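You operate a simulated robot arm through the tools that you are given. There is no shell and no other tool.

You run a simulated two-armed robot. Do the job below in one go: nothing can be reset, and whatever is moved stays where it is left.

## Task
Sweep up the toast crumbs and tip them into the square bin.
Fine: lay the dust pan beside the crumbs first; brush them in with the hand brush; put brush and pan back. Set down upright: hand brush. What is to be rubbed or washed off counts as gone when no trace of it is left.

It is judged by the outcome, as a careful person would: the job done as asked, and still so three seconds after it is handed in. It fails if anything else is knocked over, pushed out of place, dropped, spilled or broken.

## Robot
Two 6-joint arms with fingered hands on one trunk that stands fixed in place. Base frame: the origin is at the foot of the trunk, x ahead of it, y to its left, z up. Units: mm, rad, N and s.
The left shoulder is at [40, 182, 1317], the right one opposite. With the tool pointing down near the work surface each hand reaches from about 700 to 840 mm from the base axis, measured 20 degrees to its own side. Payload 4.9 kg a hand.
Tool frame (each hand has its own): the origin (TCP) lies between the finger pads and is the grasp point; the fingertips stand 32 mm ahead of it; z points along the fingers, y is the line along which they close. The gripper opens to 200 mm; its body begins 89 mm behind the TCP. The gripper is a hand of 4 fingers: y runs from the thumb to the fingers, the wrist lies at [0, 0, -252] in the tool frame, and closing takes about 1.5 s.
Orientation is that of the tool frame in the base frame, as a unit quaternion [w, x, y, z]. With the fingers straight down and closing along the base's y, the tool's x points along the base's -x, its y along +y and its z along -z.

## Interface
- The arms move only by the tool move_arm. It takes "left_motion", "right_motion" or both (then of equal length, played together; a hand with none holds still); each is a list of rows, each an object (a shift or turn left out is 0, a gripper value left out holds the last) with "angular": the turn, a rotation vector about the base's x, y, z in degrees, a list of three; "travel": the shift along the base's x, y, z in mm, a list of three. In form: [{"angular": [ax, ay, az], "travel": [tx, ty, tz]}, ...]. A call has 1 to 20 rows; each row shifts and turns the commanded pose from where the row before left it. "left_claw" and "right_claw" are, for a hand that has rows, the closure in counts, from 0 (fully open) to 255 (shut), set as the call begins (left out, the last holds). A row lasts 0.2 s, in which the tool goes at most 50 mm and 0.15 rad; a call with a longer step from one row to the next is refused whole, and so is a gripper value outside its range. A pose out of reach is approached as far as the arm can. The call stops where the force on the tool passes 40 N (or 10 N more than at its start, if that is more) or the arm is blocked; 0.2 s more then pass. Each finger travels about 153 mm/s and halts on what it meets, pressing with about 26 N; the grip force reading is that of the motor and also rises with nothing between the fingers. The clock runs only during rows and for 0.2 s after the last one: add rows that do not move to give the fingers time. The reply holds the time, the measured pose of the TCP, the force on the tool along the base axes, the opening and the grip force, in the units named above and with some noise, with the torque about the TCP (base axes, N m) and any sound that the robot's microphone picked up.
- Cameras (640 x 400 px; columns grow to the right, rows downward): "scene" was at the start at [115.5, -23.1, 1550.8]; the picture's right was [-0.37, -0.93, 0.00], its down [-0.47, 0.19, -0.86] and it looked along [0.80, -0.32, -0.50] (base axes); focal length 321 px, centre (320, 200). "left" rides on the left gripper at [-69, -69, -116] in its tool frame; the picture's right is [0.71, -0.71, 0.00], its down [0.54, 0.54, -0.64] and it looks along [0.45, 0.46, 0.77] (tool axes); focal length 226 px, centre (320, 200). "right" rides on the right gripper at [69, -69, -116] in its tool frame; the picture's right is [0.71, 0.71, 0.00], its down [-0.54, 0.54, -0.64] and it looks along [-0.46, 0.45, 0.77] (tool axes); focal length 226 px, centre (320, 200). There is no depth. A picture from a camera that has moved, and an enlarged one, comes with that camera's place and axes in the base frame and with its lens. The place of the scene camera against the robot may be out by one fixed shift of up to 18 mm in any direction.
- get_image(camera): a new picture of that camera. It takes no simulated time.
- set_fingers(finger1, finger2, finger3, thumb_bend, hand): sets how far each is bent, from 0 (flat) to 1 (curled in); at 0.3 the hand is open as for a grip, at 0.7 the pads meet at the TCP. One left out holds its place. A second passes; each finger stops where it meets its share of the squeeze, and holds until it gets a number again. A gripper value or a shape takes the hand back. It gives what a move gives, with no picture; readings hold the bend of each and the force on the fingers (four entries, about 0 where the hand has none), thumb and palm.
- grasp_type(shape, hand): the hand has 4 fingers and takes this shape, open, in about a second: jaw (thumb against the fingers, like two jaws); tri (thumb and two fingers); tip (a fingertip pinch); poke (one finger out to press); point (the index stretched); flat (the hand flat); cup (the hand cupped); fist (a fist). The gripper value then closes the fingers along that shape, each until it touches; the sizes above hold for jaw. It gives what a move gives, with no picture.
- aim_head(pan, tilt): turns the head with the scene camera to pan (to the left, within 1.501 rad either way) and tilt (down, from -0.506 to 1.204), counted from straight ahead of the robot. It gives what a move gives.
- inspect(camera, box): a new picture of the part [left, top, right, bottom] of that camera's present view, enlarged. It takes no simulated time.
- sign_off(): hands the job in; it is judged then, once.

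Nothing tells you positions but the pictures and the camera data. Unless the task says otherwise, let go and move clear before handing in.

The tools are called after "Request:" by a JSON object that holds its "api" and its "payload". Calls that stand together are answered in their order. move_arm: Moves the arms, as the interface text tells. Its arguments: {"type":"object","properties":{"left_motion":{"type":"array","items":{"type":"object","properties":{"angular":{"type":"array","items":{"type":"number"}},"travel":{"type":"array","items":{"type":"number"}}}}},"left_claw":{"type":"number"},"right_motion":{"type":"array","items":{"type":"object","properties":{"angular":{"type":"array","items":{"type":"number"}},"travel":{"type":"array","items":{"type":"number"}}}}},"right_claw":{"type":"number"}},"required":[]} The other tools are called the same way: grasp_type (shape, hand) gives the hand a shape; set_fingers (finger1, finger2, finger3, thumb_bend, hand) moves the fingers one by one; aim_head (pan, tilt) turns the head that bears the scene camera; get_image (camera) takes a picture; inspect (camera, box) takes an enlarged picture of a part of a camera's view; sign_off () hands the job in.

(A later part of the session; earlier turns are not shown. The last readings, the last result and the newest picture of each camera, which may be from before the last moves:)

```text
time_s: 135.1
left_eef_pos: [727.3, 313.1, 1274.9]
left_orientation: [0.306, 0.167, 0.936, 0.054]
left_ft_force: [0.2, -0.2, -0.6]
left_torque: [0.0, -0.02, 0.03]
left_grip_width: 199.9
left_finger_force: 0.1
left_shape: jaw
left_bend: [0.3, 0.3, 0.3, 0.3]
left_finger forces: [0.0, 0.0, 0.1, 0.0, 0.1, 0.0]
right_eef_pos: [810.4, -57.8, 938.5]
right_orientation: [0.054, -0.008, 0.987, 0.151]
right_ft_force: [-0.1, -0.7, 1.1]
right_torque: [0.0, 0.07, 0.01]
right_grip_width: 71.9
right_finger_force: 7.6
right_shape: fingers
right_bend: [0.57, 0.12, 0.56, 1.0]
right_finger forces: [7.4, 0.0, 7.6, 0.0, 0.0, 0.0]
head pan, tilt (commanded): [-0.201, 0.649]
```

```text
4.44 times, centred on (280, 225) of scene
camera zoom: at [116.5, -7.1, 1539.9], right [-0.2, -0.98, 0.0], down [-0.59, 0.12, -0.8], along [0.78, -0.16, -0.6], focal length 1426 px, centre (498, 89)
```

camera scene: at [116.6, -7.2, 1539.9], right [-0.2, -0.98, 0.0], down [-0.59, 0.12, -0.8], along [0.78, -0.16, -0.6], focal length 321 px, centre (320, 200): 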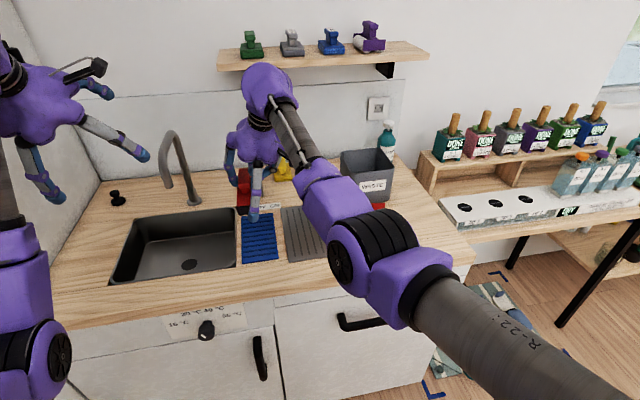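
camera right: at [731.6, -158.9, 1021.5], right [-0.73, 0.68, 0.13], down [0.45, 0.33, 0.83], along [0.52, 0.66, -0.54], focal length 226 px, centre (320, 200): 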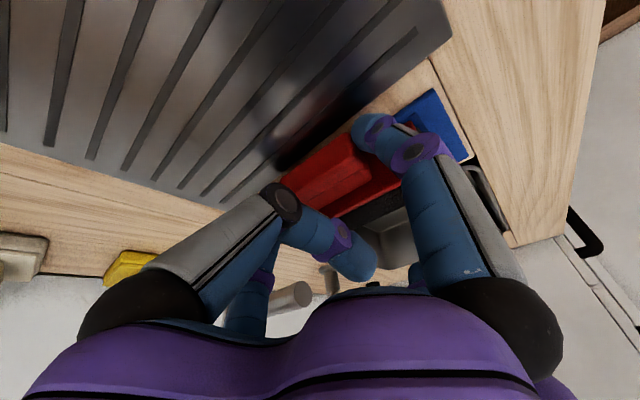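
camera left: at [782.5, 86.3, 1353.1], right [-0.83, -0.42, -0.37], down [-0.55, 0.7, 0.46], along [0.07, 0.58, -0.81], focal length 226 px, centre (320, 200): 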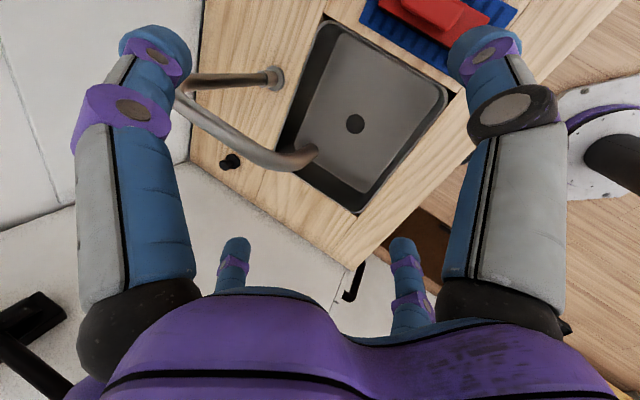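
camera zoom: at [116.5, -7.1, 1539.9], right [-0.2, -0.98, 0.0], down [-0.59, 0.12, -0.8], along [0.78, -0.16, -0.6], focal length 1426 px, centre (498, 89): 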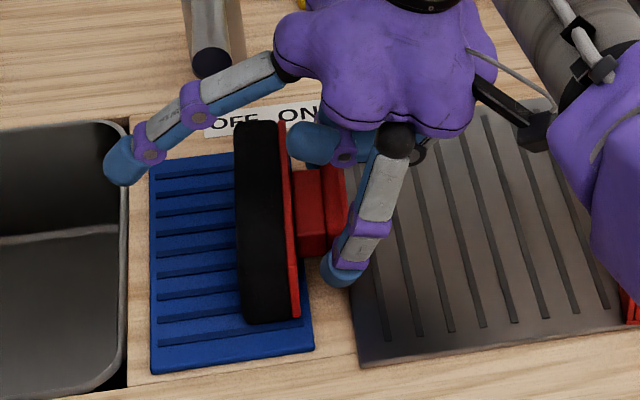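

Both bar ends are pinched (7.5 N each). Now I'll move along the first part of the arc and check that the brush pivots.

Request:
{"api": "move_arm", "payload": {"right_motion": [{"travel": [0, 2.4, 5.1]}, {"travel": [0, 2.5, 5.0]}, {"travel": [0, 3.3, 4.6]}, {"travel": [0, 3.3, 4.6]}, {"travel": [0, 4.0, 3.9]}, {"travel": [0, 4.1, 3.9]}]}}

Request:
{"api": "get_image", "payload": {"camera": "right"}}

Request:
{"api": "inspect", "payload": {"camera": "scene", "box": [230, 180, 330, 270]}}

```text
time_s: 136.5
left_eef_pos: [726.8, 314.2, 1275.0]
left_orientation: [0.306, 0.167, 0.936, 0.055]
left_ft_force: [-0.7, -0.8, 0.2]
left_torque: [0.02, 0.0, 0.01]
left_grip_width: 199.9
left_finger_force: 0.0
left_shape: jaw
left_bend: [0.3, 0.3, 0.3, 0.3]
left_finger forces: [0.0, 0.1, 0.0, 0.0, 0.0, 0.0]
right_eef_pos: [810.1, -39.8, 965.7]
right_orientation: [0.053, -0.008, 0.987, 0.15]
right_ft_force: [-0.4, 0.0, -0.5]
right_torque: [-0.06, 0.03, 0.0]
right_grip_width: 72.4
right_finger_force: 7.7
right_shape: fingers
right_bend: [0.57, 0.12, 0.56, 1.0]
right_finger forces: [7.3, 0.1, 7.3, 0.0, 0.0, 0.0]
head pan, tilt (commanded): [-0.201, 0.649]
```

```text
taken
camera right: at [731.8, -139.6, 1048.0], right [-0.73, 0.68, 0.13], down [0.46, 0.33, 0.83], along [0.52, 0.66, -0.54], focal length 226 px, centre (320, 200)
```

right: 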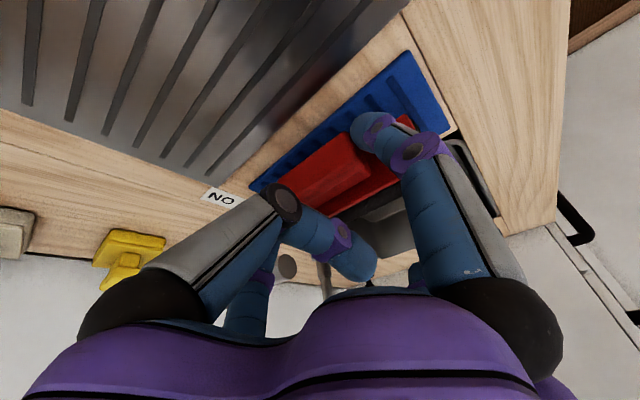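

```text
4.44 times, centred on (280, 225) of scene
camera zoom: at [116.6, -7.1, 1539.9], right [-0.2, -0.98, 0.0], down [-0.59, 0.12, -0.8], along [0.78, -0.16, -0.6], focal length 1426 px, centre (498, 89)
```

zoom: 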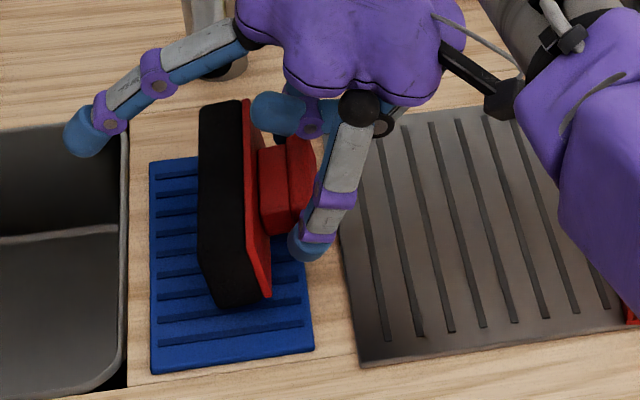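

It is beginning to tilt. Continuing the arc.

Request:
{"api": "move_arm", "payload": {"right_motion": [{"travel": [0, 4.6, 3.2]}, {"travel": [0, 4.7, 3.2]}, {"travel": [0, 5.1, 2.3]}, {"travel": [0, 5.2, 2.3]}, {"travel": [0, 5.5, 1.4]}, {"travel": [0, 5.5, 1.4]}]}}

Request:
{"api": "get_image", "payload": {"camera": "right"}}

Request:
{"api": "inspect", "payload": {"camera": "scene", "box": [225, 180, 325, 270]}}

```text
time_s: 137.9
left_eef_pos: [727.1, 314.0, 1275.6]
left_orientation: [0.306, 0.167, 0.936, 0.055]
left_ft_force: [0.5, -0.1, 0.2]
left_torque: [0.01, -0.01, -0.01]
left_grip_width: 199.9
left_finger_force: 0.0
left_shape: jaw
left_bend: [0.3, 0.3, 0.3, 0.3]
left_finger forces: [0.0, 0.0, 0.1, 0.0, 0.1, 0.0]
right_eef_pos: [809.5, -8.6, 980.6]
right_orientation: [0.053, -0.008, 0.987, 0.15]
right_ft_force: [0.3, -0.1, -1.0]
right_torque: [-0.09, 0.0, 0.01]
right_grip_width: 72.0
right_finger_force: 7.6
right_shape: fingers
right_bend: [0.57, 0.12, 0.56, 1.0]
right_finger forces: [7.2, 0.0, 7.2, 0.0, 0.0, 0.1]
head pan, tilt (commanded): [-0.201, 0.649]
```

```text
taken
camera right: at [731.7, -108.5, 1062.6], right [-0.73, 0.68, 0.13], down [0.46, 0.33, 0.83], along [0.52, 0.66, -0.54], focal length 226 px, centre (320, 200)
```

right: 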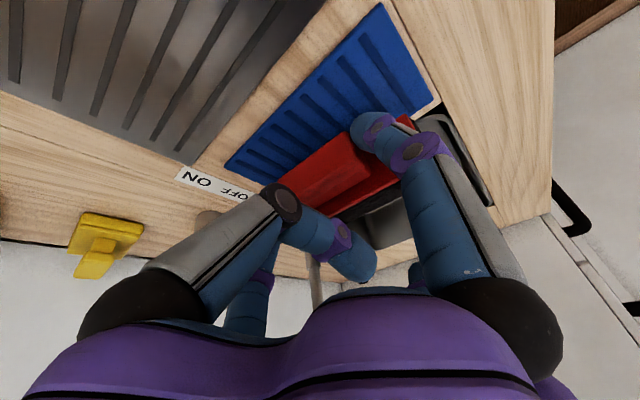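

```text
4.44 times, centred on (275, 225) of scene
camera zoom: at [116.6, -7.1, 1539.9], right [-0.2, -0.98, 0.0], down [-0.59, 0.12, -0.8], along [0.78, -0.16, -0.6], focal length 1426 px, centre (520, 89)
```

zoom: 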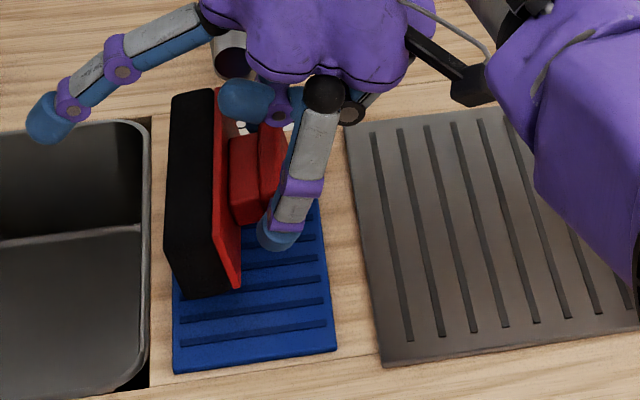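

The pinch friction holds it in the lying attitude. I'll raise it a bit and use finger 2 to push the block down so it pivots upright about the bar.

Request:
{"api": "move_arm", "payload": {"right_motion": [{"travel": [0, 5, 10]}, {"travel": [0, 5, 10]}, {}]}}

Request:
{"api": "set_fingers", "payload": {"hand": "right", "finger2": 0.34}}

Request:
{"api": "inspect", "payload": {"camera": "scene", "box": [215, 160, 325, 270]}}

Request:
{"api": "get_image", "payload": {"camera": "right"}}

```text
time_s: 138.7
left_eef_pos: [726.9, 313.6, 1275.0]
left_orientation: [0.306, 0.168, 0.936, 0.055]
left_ft_force: [-0.1, -0.2, -0.8]
left_torque: [0.0, 0.03, 0.02]
left_grip_width: 199.9
left_finger_force: 0.0
left_shape: jaw
left_bend: [0.3, 0.3, 0.3, 0.3]
left_finger forces: [0.0, 0.1, 0.1, 0.1, 0.1, 0.0]
right_eef_pos: [811.0, 1.1, 999.7]
right_orientation: [0.054, -0.007, 0.987, 0.15]
right_ft_force: [0.1, 0.0, -1.1]
right_torque: [-0.06, 0.01, -0.02]
right_grip_width: 72.4
right_finger_force: 7.4
right_shape: fingers
right_bend: [0.57, 0.12, 0.56, 1.0]
right_finger forces: [7.3, 0.0, 7.2, 0.0, 0.1, 0.0]
head pan, tilt (commanded): [-0.201, 0.649]
```

```text
time_s: 139.7
left_eef_pos: [727.1, 314.2, 1274.7]
left_orientation: [0.306, 0.167, 0.936, 0.055]
left_ft_force: [0.5, -0.1, 0.1]
left_torque: [-0.01, -0.03, 0.01]
left_grip_width: 200.0
left_finger_force: 0.0
left_shape: jaw
left_bend: [0.3, 0.3, 0.3, 0.3]
left_finger forces: [0.1, 0.1, 0.0, 0.0, 0.0, 0.0]
right_eef_pos: [811.1, 1.2, 999.1]
right_orientation: [0.053, -0.008, 0.987, 0.15]
right_ft_force: [0.0, -0.3, -0.8]
right_torque: [-0.11, 0.01, 0.0]
right_grip_width: 72.1
right_finger_force: 7.6
right_shape: fingers
right_bend: [0.57, 0.34, 0.56, 1.0]
right_finger forces: [7.2, 0.1, 7.2, 0.1, 0.1, 0.0]
head pan, tilt (commanded): [-0.201, 0.649]
```

```text
3.64 times, centred on (270, 215) of scene
camera zoom: at [116.6, -7.1, 1539.9], right [-0.2, -0.98, 0.0], down [-0.59, 0.12, -0.8], along [0.78, -0.16, -0.6], focal length 1167 px, centre (502, 146)
```

zoom: 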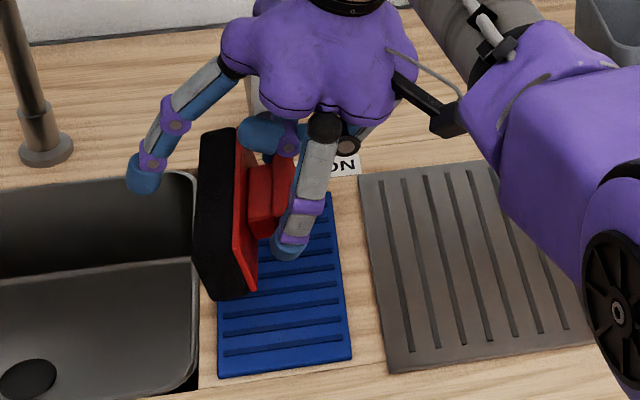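

```text
taken
camera right: at [731.8, -98.8, 1082.4], right [-0.73, 0.68, 0.13], down [0.46, 0.33, 0.83], along [0.52, 0.66, -0.54], focal length 226 px, centre (320, 200)
```

right: 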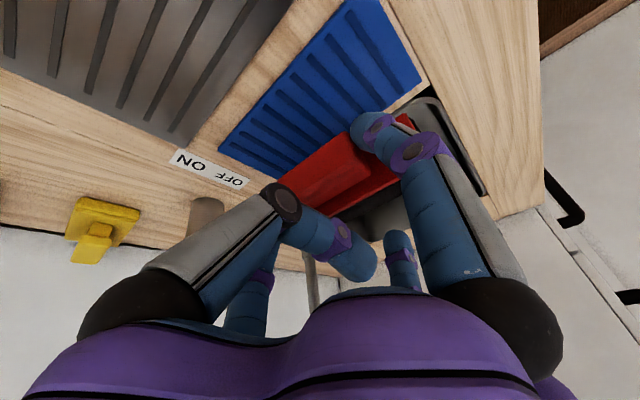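

Request:
{"api": "set_fingers", "payload": {"hand": "right", "finger2": 0.44}}

Request:
{"api": "inspect", "payload": {"camera": "scene", "box": [215, 160, 325, 270]}}

Request:
{"api": "set_fingers", "payload": {"hand": "right", "finger2": 0.52}}

Request:
{"api": "inspect", "payload": {"camera": "scene", "box": [215, 160, 325, 270]}}

```text
time_s: 140.7
left_eef_pos: [726.8, 314.6, 1275.3]
left_orientation: [0.306, 0.167, 0.936, 0.055]
left_ft_force: [-0.3, 0.2, 0.9]
left_torque: [-0.03, -0.01, 0.04]
left_grip_width: 200.0
left_finger_force: 0.0
left_shape: jaw
left_bend: [0.3, 0.3, 0.3, 0.3]
left_finger forces: [0.0, 0.0, 0.0, 0.0, 0.0, 0.1]
right_eef_pos: [809.8, 1.6, 1000.9]
right_orientation: [0.052, -0.009, 0.987, 0.15]
right_ft_force: [-1.2, 0.1, -1.1]
right_torque: [-0.08, 0.02, 0.01]
right_grip_width: 72.3
right_finger_force: 6.7
right_shape: fingers
right_bend: [0.57, 0.44, 0.56, 1.0]
right_finger forces: [7.3, 0.0, 7.2, 0.0, 0.0, 0.0]
head pan, tilt (commanded): [-0.201, 0.649]
```

```text
3.64 times, centred on (270, 215) of scene
camera zoom: at [116.6, -7.1, 1539.9], right [-0.2, -0.98, 0.0], down [-0.59, 0.12, -0.8], along [0.78, -0.16, -0.6], focal length 1167 px, centre (502, 146)
```

zoom: 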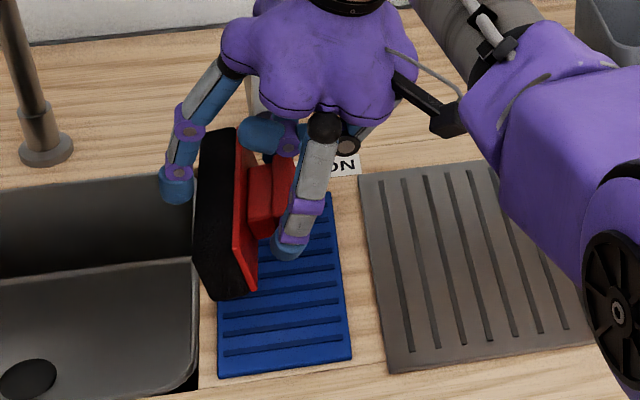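

```text
time_s: 141.7
left_eef_pos: [727.4, 313.9, 1275.3]
left_orientation: [0.306, 0.167, 0.936, 0.055]
left_ft_force: [0.0, -0.2, -0.1]
left_torque: [0.01, 0.0, -0.01]
left_grip_width: 200.2
left_finger_force: 0.0
left_shape: jaw
left_bend: [0.3, 0.3, 0.3, 0.3]
left_finger forces: [0.0, 0.0, 0.1, 0.0, 0.0, 0.0]
right_eef_pos: [810.2, 1.5, 999.9]
right_orientation: [0.053, -0.007, 0.987, 0.15]
right_ft_force: [0.4, 0.2, -1.2]
right_torque: [0.0, -0.01, 0.02]
right_grip_width: 71.4
right_finger_force: 6.4
right_shape: fingers
right_bend: [0.57, 0.52, 0.57, 1.0]
right_finger forces: [6.7, 0.0, 6.6, 0.0, 0.1, 0.0]
head pan, tilt (commanded): [-0.201, 0.649]
```

```text
3.64 times, centred on (270, 215) of scene
camera zoom: at [116.6, -7.1, 1539.9], right [-0.2, -0.98, 0.0], down [-0.59, 0.12, -0.8], along [0.78, -0.16, -0.6], focal length 1167 px, centre (502, 146)
```

zoom: 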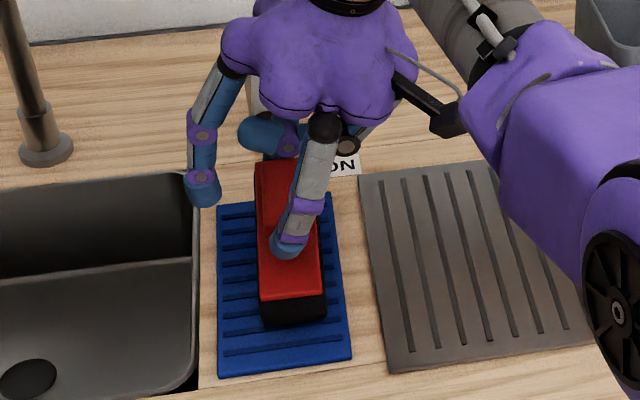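

The brush has swung upright in the pinch. I'll open finger 2 a bit, centre it over the mat, and lower slowly.

Request:
{"api": "set_fingers", "payload": {"hand": "right", "finger2": 0.36}}

Request:
{"api": "move_arm", "payload": {"right_motion": [{"travel": [3, 6, 0]}, {"travel": [3, 5.5, 0]}, {"travel": [0, 0, -8]}, {"travel": [0, 0, -6]}, {}]}}

Request:
{"api": "inspect", "payload": {"camera": "scene", "box": [215, 160, 325, 270]}}

Request:
{"api": "get_image", "payload": {"camera": "right"}}

```text
time_s: 142.7
left_eef_pos: [727.2, 314.0, 1275.4]
left_orientation: [0.305, 0.168, 0.936, 0.054]
left_ft_force: [0.2, 1.0, -0.8]
left_torque: [0.01, 0.05, -0.01]
left_grip_width: 199.9
left_finger_force: 0.0
left_shape: jaw
left_bend: [0.3, 0.3, 0.3, 0.3]
left_finger forces: [0.0, 0.0, 0.1, 0.1, 0.0, 0.0]
right_eef_pos: [809.4, 0.8, 1000.7]
right_orientation: [0.053, -0.008, 0.987, 0.15]
right_ft_force: [0.3, -0.3, -1.0]
right_torque: [0.0, 0.06, 0.0]
right_grip_width: 71.6
right_finger_force: 6.8
right_shape: fingers
right_bend: [0.57, 0.36, 0.57, 1.0]
right_finger forces: [6.7, 0.0, 6.4, 0.1, 0.1, 0.0]
head pan, tilt (commanded): [-0.201, 0.649]
```

```text
time_s: 143.9
left_eef_pos: [726.8, 314.3, 1277.1]
left_orientation: [0.305, 0.168, 0.936, 0.054]
left_ft_force: [-0.3, -0.8, -1.2]
left_torque: [0.04, -0.03, 0.02]
left_grip_width: 200.0
left_finger_force: 0.2
left_shape: jaw
left_bend: [0.3, 0.3, 0.3, 0.3]
left_finger forces: [0.0, 0.1, 0.0, 0.1, 0.0, 0.0]
right_eef_pos: [811.4, 7.6, 988.3]
right_orientation: [0.055, -0.008, 0.987, 0.15]
right_ft_force: [0.8, -0.4, 0.3]
right_torque: [0.0, 0.02, 0.0]
right_grip_width: 71.1
right_finger_force: 7.6
right_shape: fingers
right_bend: [0.57, 0.36, 0.56, 1.0]
right_finger forces: [7.1, 0.0, 7.7, 0.1, 0.0, 0.0]
right hand out of reach, approached as far as the arm can: row 2
head pan, tilt (commanded): [-0.201, 0.649]
```

```text
3.64 times, centred on (270, 215) of scene
camera zoom: at [116.6, -7.1, 1539.9], right [-0.2, -0.98, 0.0], down [-0.59, 0.12, -0.8], along [0.78, -0.16, -0.6], focal length 1167 px, centre (502, 146)
```

zoom: 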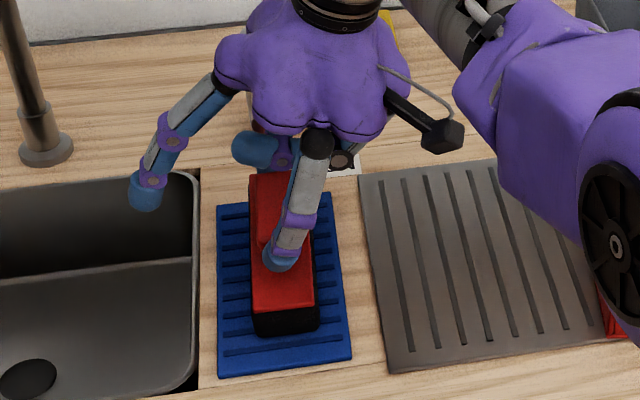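

```text
taken
camera right: at [732.5, -92.8, 1069.5], right [-0.73, 0.68, 0.13], down [0.45, 0.33, 0.83], along [0.52, 0.66, -0.54], focal length 226 px, centre (320, 200)
```

right: 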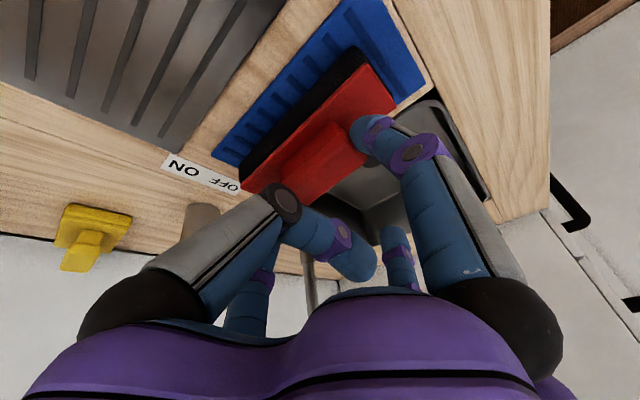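

The brush hangs upright over the mat. Lowering the rest of the way until it touches.

Request:
{"api": "move_arm", "payload": {"right_motion": [{"travel": [-0.5, 0, -5]}, {"travel": [-0.5, 0, -4]}, {"travel": [0, 0, -3]}, {}]}}

Request:
{"api": "move_arm", "payload": {"right_motion": [{"travel": [0, 0, -2]}, {}]}}

Request:
{"api": "inspect", "payload": {"camera": "scene", "box": [225, 190, 325, 270]}}

```text
time_s: 144.9
left_eef_pos: [725.9, 314.2, 1276.4]
left_orientation: [0.305, 0.169, 0.936, 0.055]
left_ft_force: [0.9, 0.5, -0.3]
left_torque: [-0.01, -0.01, -0.01]
left_grip_width: 200.0
left_finger_force: 0.0
left_shape: jaw
left_bend: [0.3, 0.3, 0.3, 0.3]
left_finger forces: [0.0, 0.1, 0.1, 0.1, 0.0, 0.0]
right_eef_pos: [808.8, 8.9, 974.5]
right_orientation: [0.055, -0.008, 0.987, 0.15]
right_ft_force: [2.8, -1.8, 8.3]
right_torque: [0.05, -0.02, -0.03]
right_grip_width: 67.2
right_finger_force: 8.6
right_shape: fingers
right_bend: [0.59, 0.36, 0.55, 1.0]
right_finger forces: [7.3, 0.0, 9.9, 0.1, 0.0, 0.0]
head pan, tilt (commanded): [-0.201, 0.649]
```

```text
time_s: 145.5
left_eef_pos: [726.4, 313.9, 1275.1]
left_orientation: [0.306, 0.169, 0.936, 0.055]
left_ft_force: [-0.1, -0.8, 0.3]
left_torque: [0.0, 0.03, -0.01]
left_grip_width: 199.9
left_finger_force: 0.0
left_shape: jaw
left_bend: [0.3, 0.3, 0.3, 0.3]
left_finger forces: [0.1, 0.1, 0.1, 0.0, 0.1, 0.0]
right_eef_pos: [809.8, 7.9, 975.9]
right_orientation: [0.056, -0.007, 0.987, 0.151]
right_ft_force: [4.0, -3.0, 12.7]
right_torque: [0.05, -0.26, -0.12]
right_grip_width: 67.2
right_finger_force: 8.9
right_shape: fingers
right_bend: [0.59, 0.36, 0.55, 1.0]
right_finger forces: [7.3, 0.0, 10.8, 0.1, 0.0, 0.0]
head pan, tilt (commanded): [-0.201, 0.649]
```

```text
5.00 times, centred on (275, 230) of scene
camera zoom: at [116.1, -7.3, 1540.0], right [-0.2, -0.98, 0.0], down [-0.59, 0.12, -0.8], along [0.78, -0.16, -0.6], focal length 1604 px, centre (545, 50)
```

zoom: 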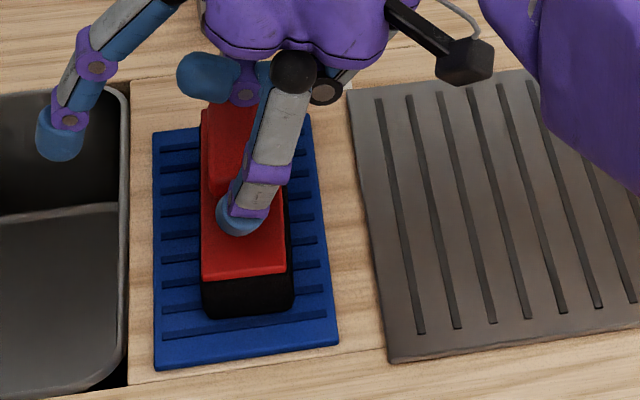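

The brush stands flat on its mat. I'll release with the fingers opening outward fully before any lift.

Request:
{"api": "move_arm", "payload": {"right_motion": [{"travel": [0, 0, 1.2]}, {}]}}

Request:
{"api": "set_fingers", "payload": {"hand": "right", "finger1": 0.46, "finger3": 0.46}}

Request:
{"api": "inspect", "payload": {"camera": "scene", "box": [225, 190, 325, 270]}}

Request:
{"api": "get_image", "payload": {"camera": "right"}}

```text
time_s: 146.1
left_eef_pos: [726.0, 313.7, 1274.1]
left_orientation: [0.306, 0.167, 0.936, 0.055]
left_ft_force: [0.1, -0.5, 0.1]
left_torque: [0.01, 0.03, -0.02]
left_grip_width: 200.0
left_finger_force: 0.1
left_shape: jaw
left_bend: [0.3, 0.3, 0.3, 0.3]
left_finger forces: [0.1, 0.0, 0.1, 0.1, 0.1, 0.0]
right_eef_pos: [808.7, 6.3, 972.8]
right_orientation: [0.055, -0.007, 0.987, 0.151]
right_ft_force: [4.8, -2.3, 12.9]
right_torque: [0.07, -0.29, -0.16]
right_grip_width: 67.1
right_finger_force: 8.7
right_shape: fingers
right_bend: [0.59, 0.36, 0.55, 1.0]
right_finger forces: [6.4, 0.0, 11.3, 0.0, 0.0, 0.0]
head pan, tilt (commanded): [-0.201, 0.649]
```

```text
time_s: 147.1
left_eef_pos: [727.9, 313.8, 1276.0]
left_orientation: [0.306, 0.168, 0.936, 0.054]
left_ft_force: [-0.7, 0.7, 0.5]
left_torque: [-0.04, 0.02, -0.03]
left_grip_width: 200.0
left_finger_force: 0.1
left_shape: jaw
left_bend: [0.3, 0.3, 0.3, 0.3]
left_finger forces: [0.0, 0.0, 0.0, 0.0, 0.0, 0.0]
right_eef_pos: [809.0, 7.5, 971.3]
right_orientation: [0.054, -0.008, 0.987, 0.15]
right_ft_force: [-0.7, -0.4, 0.1]
right_torque: [0.03, 0.03, -0.01]
right_grip_width: 87.1
right_finger_force: 0.0
right_shape: fingers
right_bend: [0.46, 0.36, 0.46, 1.0]
right_finger forces: [0.1, 0.0, 0.1, 0.0, 0.0, 0.0]
head pan, tilt (commanded): [-0.201, 0.649]
```

```text
5.00 times, centred on (275, 230) of scene
camera zoom: at [116.6, -7.1, 1539.9], right [-0.2, -0.98, 0.0], down [-0.59, 0.12, -0.8], along [0.78, -0.16, -0.6], focal length 1604 px, centre (545, 50)
```

zoom: 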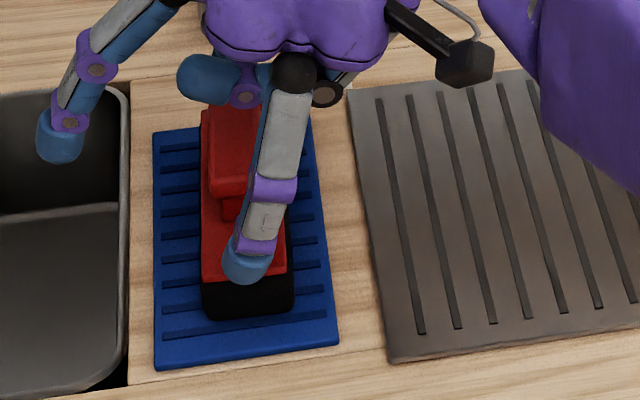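

```text
taken
camera right: at [730.3, -92.5, 1055.1], right [-0.73, 0.68, 0.13], down [0.45, 0.33, 0.83], along [0.52, 0.66, -0.54], focal length 226 px, centre (320, 200)
```

right: 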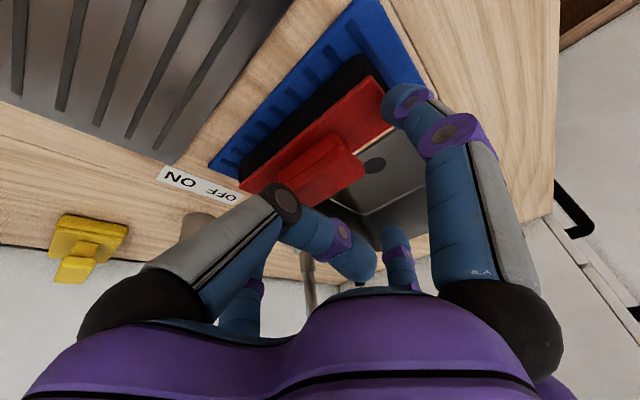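

Released cleanly and the brush stands upright. I'll lift a little and check before going further.

Request:
{"api": "move_arm", "payload": {"right_motion": [{"travel": [-0.5, 0, 4]}, {"travel": [-0.5, 0, 4]}, {}]}}

Request:
{"api": "inspect", "payload": {"camera": "scene", "box": [225, 190, 325, 270]}}

Request:
{"api": "set_fingers", "payload": {"hand": "right", "finger1": 0.38, "finger3": 0.4}}

Request:
{"api": "inspect", "payload": {"camera": "scene", "box": [225, 190, 325, 270]}}

```text
time_s: 147.9
left_eef_pos: [727.2, 313.3, 1275.9]
left_orientation: [0.305, 0.168, 0.936, 0.055]
left_ft_force: [0.4, -0.9, 0.0]
left_torque: [-0.01, 0.01, 0.01]
left_grip_width: 199.7
left_finger_force: 0.1
left_shape: jaw
left_bend: [0.3, 0.3, 0.3, 0.3]
left_finger forces: [0.0, 0.0, 0.0, 0.1, 0.0, 0.0]
right_eef_pos: [809.7, 9.3, 982.0]
right_orientation: [0.053, -0.007, 0.987, 0.15]
right_ft_force: [-0.2, 0.1, -0.6]
right_torque: [0.03, -0.01, 0.05]
right_grip_width: 87.5
right_finger_force: 0.1
right_shape: fingers
right_bend: [0.46, 0.36, 0.46, 1.0]
right_finger forces: [0.0, 0.0, 0.1, 0.0, 0.0, 0.0]
head pan, tilt (commanded): [-0.201, 0.649]
```

```text
5.00 times, centred on (275, 230) of scene
camera zoom: at [116.6, -7.1, 1539.9], right [-0.2, -0.98, 0.0], down [-0.59, 0.12, -0.8], along [0.78, -0.16, -0.6], focal length 1604 px, centre (545, 50)
```

zoom: 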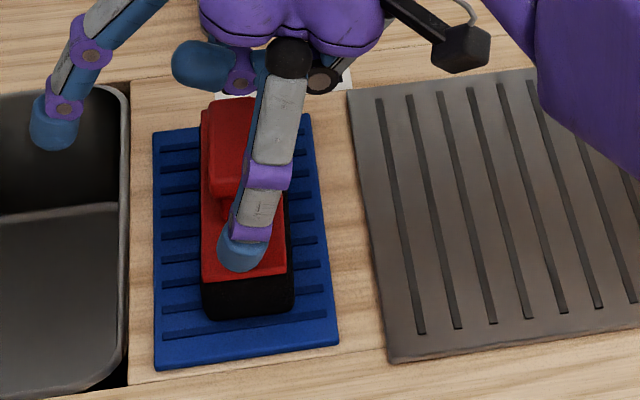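

```text
time_s: 148.9
left_eef_pos: [725.8, 313.8, 1274.8]
left_orientation: [0.305, 0.167, 0.936, 0.056]
left_ft_force: [-0.7, -0.2, 0.1]
left_torque: [-0.01, 0.0, 0.0]
left_grip_width: 199.8
left_finger_force: 0.1
left_shape: jaw
left_bend: [0.3, 0.3, 0.3, 0.3]
left_finger forces: [0.0, 0.1, 0.0, 0.0, 0.0, 0.1]
right_eef_pos: [809.2, 9.7, 980.8]
right_orientation: [0.053, -0.009, 0.987, 0.15]
right_ft_force: [-6.2, 0.3, -0.7]
right_torque: [0.01, 0.1, 0.02]
right_grip_width: 100.2
right_finger_force: 2.9
right_shape: fingers
right_bend: [0.38, 0.36, 0.43, 1.0]
right_finger forces: [0.0, 0.0, 5.8, 0.0, 0.0, 0.0]
head pan, tilt (commanded): [-0.201, 0.649]
```

```text
5.00 times, centred on (275, 230) of scene
camera zoom: at [116.3, -7.1, 1540.0], right [-0.2, -0.98, 0.0], down [-0.59, 0.12, -0.8], along [0.78, -0.16, -0.6], focal length 1604 px, centre (545, 50)
```

zoom: 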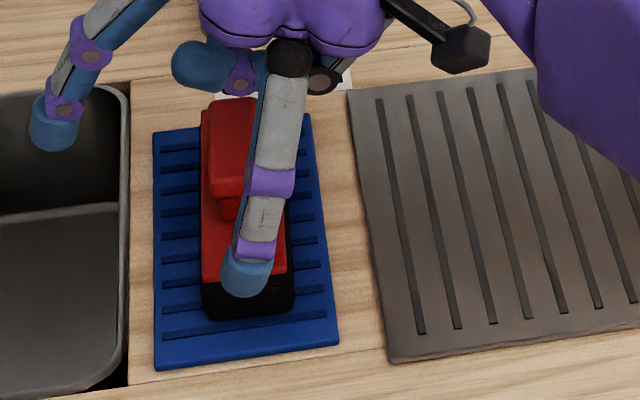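

Finger 3 touched the tap spout behind; I'll close it again immediately and then lift straight up.

Request:
{"api": "set_fingers", "payload": {"hand": "right", "finger3": 0.5}}

Request:
{"api": "inspect", "payload": {"camera": "scene", "box": [225, 160, 325, 260]}}

Request:
{"api": "get_image", "payload": {"camera": "right"}}

```text
time_s: 149.9
left_eef_pos: [727.1, 313.9, 1275.7]
left_orientation: [0.305, 0.168, 0.936, 0.053]
left_ft_force: [0.0, -0.4, -0.7]
left_torque: [-0.01, -0.01, 0.01]
left_grip_width: 200.0
left_finger_force: 0.1
left_shape: jaw
left_bend: [0.3, 0.3, 0.3, 0.3]
left_finger forces: [0.0, 0.0, 0.0, 0.0, 0.1, 0.0]
right_eef_pos: [809.3, 9.1, 981.2]
right_orientation: [0.053, -0.007, 0.987, 0.15]
right_ft_force: [0.6, -0.2, -0.2]
right_torque: [0.02, -0.03, 0.01]
right_grip_width: 100.1
right_finger_force: 0.2
right_shape: fingers
right_bend: [0.38, 0.36, 0.5, 1.0]
right_finger forces: [0.1, 0.1, 0.0, 0.1, 0.0, 0.1]
head pan, tilt (commanded): [-0.201, 0.649]
```

```text
4.00 times, centred on (275, 210) of scene
camera zoom: at [116.6, -7.1, 1539.9], right [-0.2, -0.98, 0.0], down [-0.59, 0.12, -0.8], along [0.78, -0.16, -0.6], focal length 1284 px, centre (500, 160)
```

zoom: 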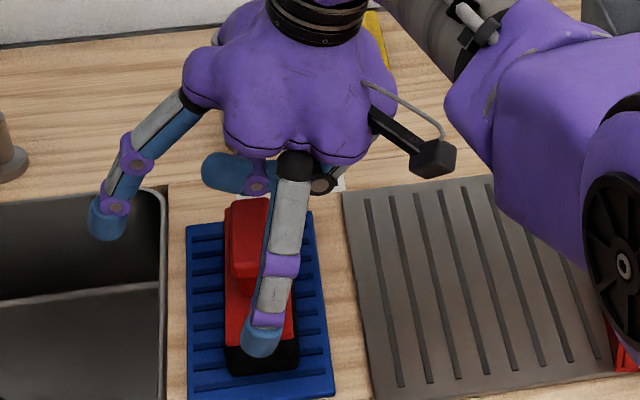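

```text
taken
camera right: at [731.1, -91.0, 1063.9], right [-0.73, 0.68, 0.13], down [0.45, 0.33, 0.83], along [0.52, 0.66, -0.54], focal length 226 px, centre (320, 200)
```

right: 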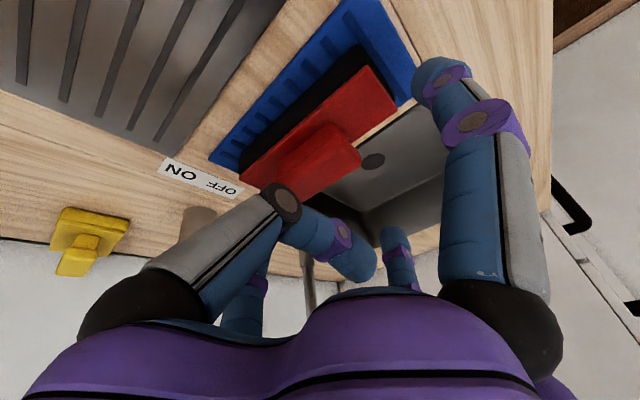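

Request:
{"api": "move_arm", "payload": {"right_motion": [{"travel": [0, 0, 6]}, {"travel": [0, 0, 8]}, {}]}}

Request:
{"api": "inspect", "payload": {"camera": "scene", "box": [225, 180, 325, 270]}}

Request:
{"api": "move_arm", "payload": {"right_motion": [{"travel": [0, 0, 15]}, {"travel": [-1, -2, 25]}, {"travel": [-2, -10, 35]}, {"travel": [-2, -25, 35]}]}}

Request:
{"api": "inspect", "payload": {"camera": "scene", "box": [215, 160, 335, 280]}}

```text
time_s: 150.7
left_eef_pos: [726.7, 314.1, 1275.4]
left_orientation: [0.306, 0.167, 0.936, 0.055]
left_ft_force: [-0.5, 0.3, -0.3]
left_torque: [-0.02, 0.0, 0.0]
left_grip_width: 199.9
left_finger_force: 0.2
left_shape: jaw
left_bend: [0.3, 0.3, 0.3, 0.3]
left_finger forces: [0.1, 0.0, 0.1, 0.0, 0.0, 0.0]
right_eef_pos: [809.5, 9.7, 995.1]
right_orientation: [0.054, -0.008, 0.987, 0.151]
right_ft_force: [0.0, -0.1, 0.1]
right_torque: [0.01, 0.01, 0.0]
right_grip_width: 100.1
right_finger_force: 0.0
right_shape: fingers
right_bend: [0.38, 0.36, 0.5, 1.0]
right_finger forces: [0.0, 0.0, 0.1, 0.0, 0.0, 0.0]
head pan, tilt (commanded): [-0.201, 0.649]
```

```text
4.44 times, centred on (275, 225) of scene
camera zoom: at [116.5, -7.1, 1539.9], right [-0.2, -0.98, 0.0], down [-0.59, 0.12, -0.8], along [0.78, -0.16, -0.6], focal length 1426 px, centre (520, 89)
```

zoom: 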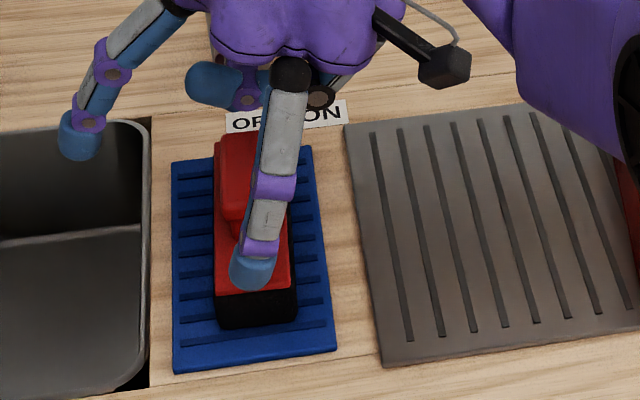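

```text
time_s: 151.7
left_eef_pos: [727.4, 314.9, 1275.6]
left_orientation: [0.306, 0.167, 0.935, 0.054]
left_ft_force: [0.7, 0.6, 0.7]
left_torque: [-0.03, -0.03, 0.01]
left_grip_width: 199.7
left_finger_force: 0.1
left_shape: jaw
left_bend: [0.3, 0.3, 0.3, 0.3]
left_finger forces: [0.1, 0.1, 0.0, 0.0, 0.0, 0.0]
right_eef_pos: [819.2, -23.4, 1104.3]
right_orientation: [0.052, -0.008, 0.987, 0.15]
right_ft_force: [-0.6, 0.4, -0.4]
right_torque: [-0.01, -0.01, 0.01]
right_grip_width: 100.4
right_finger_force: 0.1
right_shape: fingers
right_bend: [0.38, 0.36, 0.5, 1.0]
right_finger forces: [0.1, 0.0, 0.0, 0.0, 0.0, 0.0]
right hand out of reach, approached as far as the arm can: row 2, 3, 4
head pan, tilt (commanded): [-0.201, 0.649]
```

```text
3.33 times, centred on (275, 220) of scene
camera zoom: at [116.4, -7.0, 1540.0], right [-0.2, -0.98, 0.0], down [-0.59, 0.12, -0.8], along [0.78, -0.16, -0.6], focal length 1070 px, centre (470, 133)
```

zoom: 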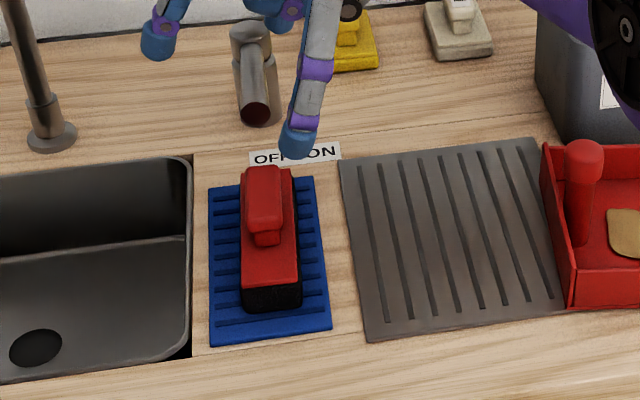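

The brush is upright on its mat and the tap is unchanged. Now the pan: I'll set the four-finger shape and move above it with the earlier leaning orientation.

Request:
{"api": "move_arm", "payload": {"right_motion": [{"travel": [-9.8, -38.4, 3], "angular": [-1.98, -5.46, 4.78]}, {"travel": [-9.8, -38.4, 3], "angular": [-1.98, -5.46, 4.78]}, {"travel": [-9.8, -38.4, 0], "angular": [-1.98, -5.46, 4.78]}, {"travel": [-9.8, -38.4, 0], "angular": [-1.98, -5.46, 4.78]}, {"travel": [-9.8, -38.4, 0], "angular": [-1.98, -5.46, 4.78]}]}}

Request:
{"api": "grasp_type", "payload": {"shape": "jaw", "hand": "right"}}

Request:
{"api": "move_arm", "payload": {"right_motion": [{}, {}, {}, {}], "right_claw": 140}}

Request:
{"api": "get_image", "payload": {"camera": "right"}}

Request:
{"api": "aim_head", "payload": {"pan": -0.4, "tilt": 0.65}}

Request:
{"api": "get_image", "payload": {"camera": "scene"}}

```text
time_s: 152.9
left_eef_pos: [727.0, 313.4, 1275.5]
left_orientation: [0.306, 0.169, 0.935, 0.054]
left_ft_force: [-0.9, -0.4, -0.5]
left_torque: [-0.01, 0.01, 0.01]
left_grip_width: 200.2
left_finger_force: 0.0
left_shape: jaw
left_bend: [0.3, 0.3, 0.3, 0.3]
left_finger forces: [0.0, 0.0, 0.1, 0.1, 0.1, 0.0]
right_eef_pos: [921.3, -203.8, 1115.9]
right_orientation: [0.25, -0.25, 0.933, 0.068]
right_ft_force: [-1.4, 0.3, -0.2]
right_torque: [-0.02, 0.0, -0.01]
right_grip_width: 100.4
right_finger_force: 0.1
right_shape: fingers
right_bend: [0.38, 0.36, 0.5, 1.0]
right_finger forces: [0.1, 0.1, 0.0, 0.0, 0.0, 0.1]
right hand out of reach, approached as far as the arm can: row 1, 2, 3, 4, 5
head pan, tilt (commanded): [-0.201, 0.649]
```

```text
time_s: 153.8
left_eef_pos: [726.7, 314.5, 1275.3]
left_orientation: [0.306, 0.167, 0.936, 0.055]
left_ft_force: [0.0, -0.2, -1.0]
left_torque: [-0.02, -0.01, 0.02]
left_grip_width: 199.8
left_finger_force: 0.1
left_shape: jaw
left_bend: [0.3, 0.3, 0.3, 0.3]
left_finger forces: [0.1, 0.1, 0.1, 0.1, 0.0, 0.1]
right_eef_pos: [920.3, -203.1, 1116.0]
right_orientation: [0.249, -0.249, 0.934, 0.068]
right_ft_force: [0.0, 0.8, 0.5]
right_torque: [0.04, 0.02, -0.02]
right_grip_width: 200.0
right_finger_force: 0.1
right_shape: jaw
right_bend: [0.3, 0.3, 0.3, 0.3]
right_finger forces: [0.1, 0.0, 0.1, 0.1, 0.0, 0.1]
head pan, tilt (commanded): [-0.201, 0.649]
```

```text
time_s: 154.8
left_eef_pos: [725.9, 314.6, 1274.2]
left_orientation: [0.305, 0.168, 0.936, 0.054]
left_ft_force: [-0.8, -0.3, -0.5]
left_torque: [0.02, -0.01, 0.04]
left_grip_width: 200.1
left_finger_force: 0.1
left_shape: jaw
left_bend: [0.3, 0.3, 0.3, 0.3]
left_finger forces: [0.0, 0.1, 0.0, 0.0, 0.0, 0.0]
right_eef_pos: [921.0, -203.3, 1115.6]
right_orientation: [0.249, -0.25, 0.933, 0.069]
right_ft_force: [-0.2, 0.2, 0.2]
right_torque: [-0.02, -0.02, 0.0]
right_grip_width: 90.9
right_finger_force: 0.0
right_shape: jaw
right_bend: [0.4, 0.4, 0.4, 0.38]
right_finger forces: [0.0, 0.0, 0.1, 0.0, 0.0, 0.0]
head pan, tilt (commanded): [-0.201, 0.649]
```

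```text
taken
camera right: at [853.3, -321.5, 1181.8], right [-0.88, 0.31, -0.35], down [-0.14, 0.54, 0.83], along [0.44, 0.78, -0.44], focal length 226 px, centre (320, 200)
```

right: 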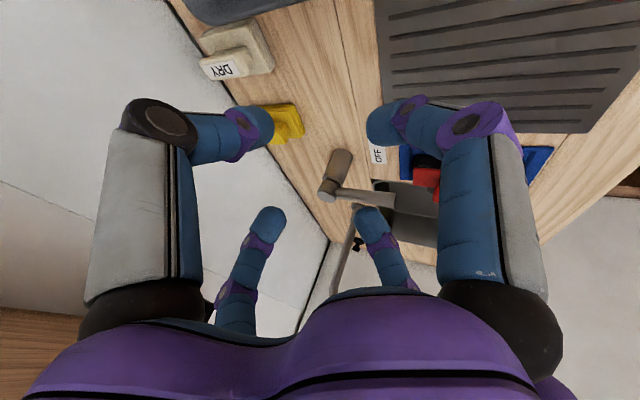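

```text
time_s: 155.5
left_eef_pos: [726.8, 312.9, 1275.1]
left_orientation: [0.306, 0.167, 0.936, 0.055]
left_ft_force: [-0.2, 0.5, -0.2]
left_torque: [-0.02, 0.03, 0.01]
left_grip_width: 199.8
left_finger_force: 0.0
left_shape: jaw
left_bend: [0.3, 0.3, 0.3, 0.3]
left_finger forces: [0.1, 0.1, 0.0, 0.0, 0.1, 0.1]
right_eef_pos: [920.2, -203.4, 1116.3]
right_orientation: [0.249, -0.249, 0.933, 0.068]
right_ft_force: [0.8, -0.1, 0.1]
right_torque: [-0.01, 0.01, -0.02]
right_grip_width: 90.6
right_finger_force: 0.1
right_shape: jaw
right_bend: [0.4, 0.4, 0.4, 0.38]
right_finger forces: [0.1, 0.1, 0.0, 0.0, 0.1, 0.1]
head pan, tilt (commanded): [-0.4, 0.649]
```

```text
taken
camera scene: at [111.5, -23.5, 1539.9], right [-0.39, -0.92, 0.0], down [-0.56, 0.23, -0.8], along [0.73, -0.31, -0.6], focal length 321 px, centre (320, 200)
```

scene: 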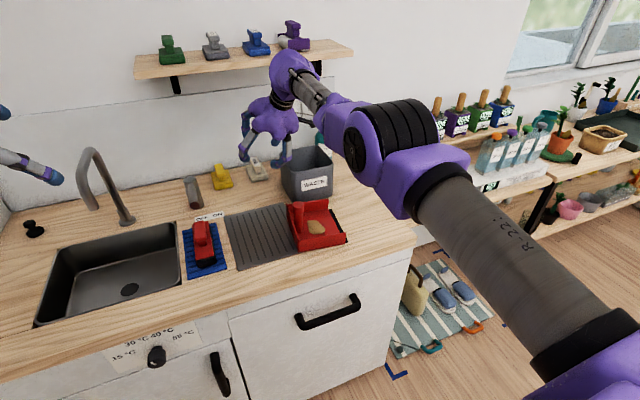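

The arm got stretched out straight (wrist-bend limit with the steep hand at that height). I'll unlock it by tilting the fingers forward with the hand in place, then bring it back.

Request:
{"api": "move_arm", "payload": {"right_motion": [{"angular": [0, -7, 0]}, {"angular": [0, -7, 0]}, {"angular": [0, -7, 0]}]}}

Request:
{"api": "move_arm", "payload": {"right_motion": [{"travel": [-30, 0, 0]}, {"travel": [-30, 0, 0]}]}}

Request:
{"api": "get_image", "payload": {"camera": "scene"}}

```text
time_s: 156.3
left_eef_pos: [726.8, 312.7, 1275.8]
left_orientation: [0.305, 0.167, 0.936, 0.055]
left_ft_force: [-0.7, 0.5, 0.0]
left_torque: [-0.02, 0.02, -0.01]
left_grip_width: 200.0
left_finger_force: 0.0
left_shape: jaw
left_bend: [0.3, 0.3, 0.3, 0.3]
left_finger forces: [0.0, 0.0, 0.1, 0.1, 0.0, 0.0]
right_eef_pos: [991.5, -204.7, 1114.5]
right_orientation: [0.416, -0.258, 0.872, 0.021]
right_ft_force: [0.0, 0.3, 0.4]
right_torque: [-0.02, 0.0, 0.02]
right_grip_width: 90.5
right_finger_force: 0.1
right_shape: jaw
right_bend: [0.4, 0.4, 0.4, 0.38]
right_finger forces: [0.1, 0.1, 0.0, 0.1, 0.0, 0.0]
right hand out of reach, approached as far as the arm can: row 1, 2, 3
head pan, tilt (commanded): [-0.4, 0.649]
```

```text
time_s: 156.9
left_eef_pos: [727.1, 312.8, 1275.5]
left_orientation: [0.304, 0.167, 0.936, 0.055]
left_ft_force: [-0.1, -0.2, 0.0]
left_torque: [0.02, 0.03, 0.0]
left_grip_width: 199.8
left_finger_force: 0.1
left_shape: jaw
left_bend: [0.3, 0.3, 0.3, 0.3]
left_finger forces: [0.0, 0.0, 0.1, 0.0, 0.1, 0.0]
right_eef_pos: [991.2, -204.4, 1114.0]
right_orientation: [0.417, -0.257, 0.872, 0.021]
right_ft_force: [0.1, -0.4, -0.2]
right_torque: [0.01, 0.03, -0.04]
right_grip_width: 90.3
right_finger_force: 0.1
right_shape: jaw
right_bend: [0.4, 0.4, 0.4, 0.38]
right_finger forces: [0.0, 0.0, 0.0, 0.0, 0.0, 0.0]
right hand out of reach, approached as far as the arm can: row 1, 2
head pan, tilt (commanded): [-0.4, 0.649]
```

```text
taken
camera scene: at [111.5, -23.6, 1539.9], right [-0.39, -0.92, 0.0], down [-0.56, 0.24, -0.8], along [0.73, -0.31, -0.6], focal length 321 px, centre (320, 200)
```

scene: 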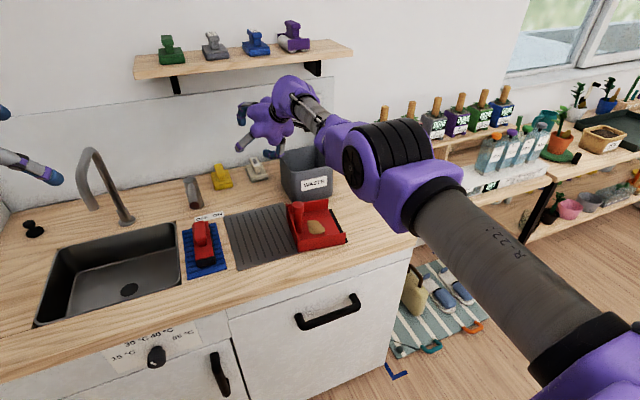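

It is locked fully straight, so a pure pull-back does nothing; an upward-and-inward move should bend the elbow the right way.

Request:
{"api": "move_arm", "payload": {"right_motion": [{"travel": [-15, 0, 25]}, {"travel": [-20, 0, 25]}, {"travel": [-25, 0, 20]}]}}

Request:
{"api": "move_arm", "payload": {"right_motion": [{"travel": [-30, 0, 0]}, {"travel": [-30, 0, 0]}]}}

Request:
{"api": "get_image", "payload": {"camera": "scene"}}

```text
time_s: 157.7
left_eef_pos: [726.6, 314.2, 1275.1]
left_orientation: [0.306, 0.167, 0.936, 0.054]
left_ft_force: [-0.3, -0.2, 0.6]
left_torque: [0.05, -0.01, 0.0]
left_grip_width: 199.9
left_finger_force: 0.1
left_shape: jaw
left_bend: [0.3, 0.3, 0.3, 0.3]
left_finger forces: [0.0, 0.0, 0.0, 0.1, 0.1, 0.0]
right_eef_pos: [990.1, -204.0, 1186.4]
right_orientation: [0.415, -0.258, 0.872, 0.022]
right_ft_force: [0.4, 1.1, -1.2]
right_torque: [0.0, -0.01, 0.03]
right_grip_width: 90.6
right_finger_force: 0.2
right_shape: jaw
right_bend: [0.4, 0.4, 0.4, 0.38]
right_finger forces: [0.1, 0.1, 0.0, 0.0, 0.1, 0.0]
right hand out of reach, approached as far as the arm can: row 1, 2, 3
head pan, tilt (commanded): [-0.4, 0.649]
```

```text
time_s: 158.3
left_eef_pos: [726.5, 315.0, 1275.0]
left_orientation: [0.305, 0.168, 0.936, 0.054]
left_ft_force: [0.3, -1.0, 0.3]
left_torque: [0.05, -0.02, 0.03]
left_grip_width: 200.2
left_finger_force: 0.1
left_shape: jaw
left_bend: [0.3, 0.3, 0.3, 0.3]
left_finger forces: [0.0, 0.1, 0.0, 0.1, 0.0, 0.1]
right_eef_pos: [992.1, -203.2, 1186.8]
right_orientation: [0.416, -0.257, 0.872, 0.021]
right_ft_force: [0.6, 0.3, -0.1]
right_torque: [0.02, 0.04, 0.03]
right_grip_width: 90.4
right_finger_force: 0.1
right_shape: jaw
right_bend: [0.4, 0.4, 0.4, 0.38]
right_finger forces: [0.1, 0.0, 0.0, 0.0, 0.1, 0.0]
right hand out of reach, approached as far as the arm can: row 1, 2
head pan, tilt (commanded): [-0.4, 0.649]
```

```text
taken
camera scene: at [111.4, -23.6, 1539.9], right [-0.39, -0.92, 0.0], down [-0.56, 0.24, -0.8], along [0.73, -0.31, -0.6], focal length 321 px, centre (320, 200)
```

scene: 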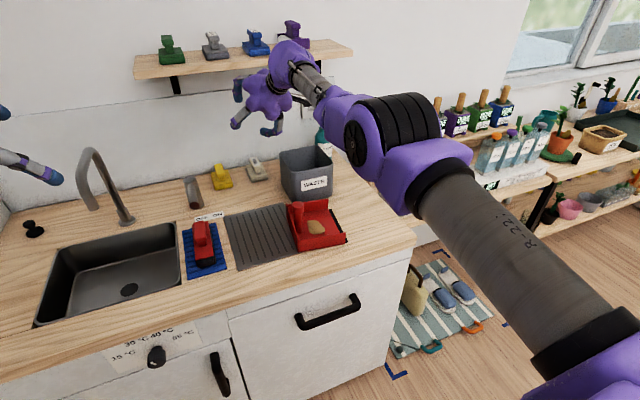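

Still locked. I'll try the opposite tangential direction (downward with a slight pull-in) to shake it off the straight pose.

Request:
{"api": "move_arm", "payload": {"right_motion": [{"travel": [0, 0, -20]}, {"travel": [0, 0, -20]}, {"travel": [-10, 0, -20]}]}}

Request:
{"api": "move_arm", "payload": {"right_motion": [{"travel": [-3, -3, 0], "angular": [0, 0, -4]}, {"travel": [-3, -3, 0], "angular": [0, 0, -4]}, {"travel": [-3, -3, 0], "angular": [0, 0, -4]}]}}

```text
time_s: 159.1
left_eef_pos: [726.6, 314.6, 1274.6]
left_orientation: [0.305, 0.168, 0.936, 0.054]
left_ft_force: [0.0, 0.5, -0.6]
left_torque: [0.0, -0.03, 0.0]
left_grip_width: 199.9
left_finger_force: 0.0
left_shape: jaw
left_bend: [0.3, 0.3, 0.3, 0.3]
left_finger forces: [0.0, 0.0, 0.0, 0.1, 0.0, 0.0]
right_eef_pos: [991.9, -204.6, 1127.7]
right_orientation: [0.415, -0.257, 0.872, 0.021]
right_ft_force: [0.3, 0.6, 0.9]
right_torque: [0.02, -0.01, -0.04]
right_grip_width: 90.5
right_finger_force: 0.0
right_shape: jaw
right_bend: [0.4, 0.4, 0.4, 0.38]
right_finger forces: [0.0, 0.0, 0.0, 0.1, 0.0, 0.0]
right hand out of reach, approached as far as the arm can: row 3
head pan, tilt (commanded): [-0.4, 0.649]
```

```text
time_s: 159.9
left_eef_pos: [727.0, 314.0, 1275.0]
left_orientation: [0.306, 0.168, 0.936, 0.054]
left_ft_force: [-0.2, 0.1, -0.3]
left_torque: [-0.02, 0.02, 0.0]
left_grip_width: 199.6
left_finger_force: 0.0
left_shape: jaw
left_bend: [0.3, 0.3, 0.3, 0.3]
left_finger forces: [0.1, 0.0, 0.0, 0.0, 0.1, 0.1]
right_eef_pos: [1001.1, -213.3, 1125.7]
right_orientation: [0.415, -0.165, 0.894, -0.022]
right_ft_force: [0.8, -0.8, -0.1]
right_torque: [-0.02, -0.01, 0.01]
right_grip_width: 90.5
right_finger_force: 0.0
right_shape: jaw
right_bend: [0.4, 0.4, 0.4, 0.38]
right_finger forces: [0.1, 0.0, 0.0, 0.1, 0.1, 0.0]
right hand out of reach, approached as far as the arm can: row 1, 2, 3
head pan, tilt (commanded): [-0.4, 0.649]
```

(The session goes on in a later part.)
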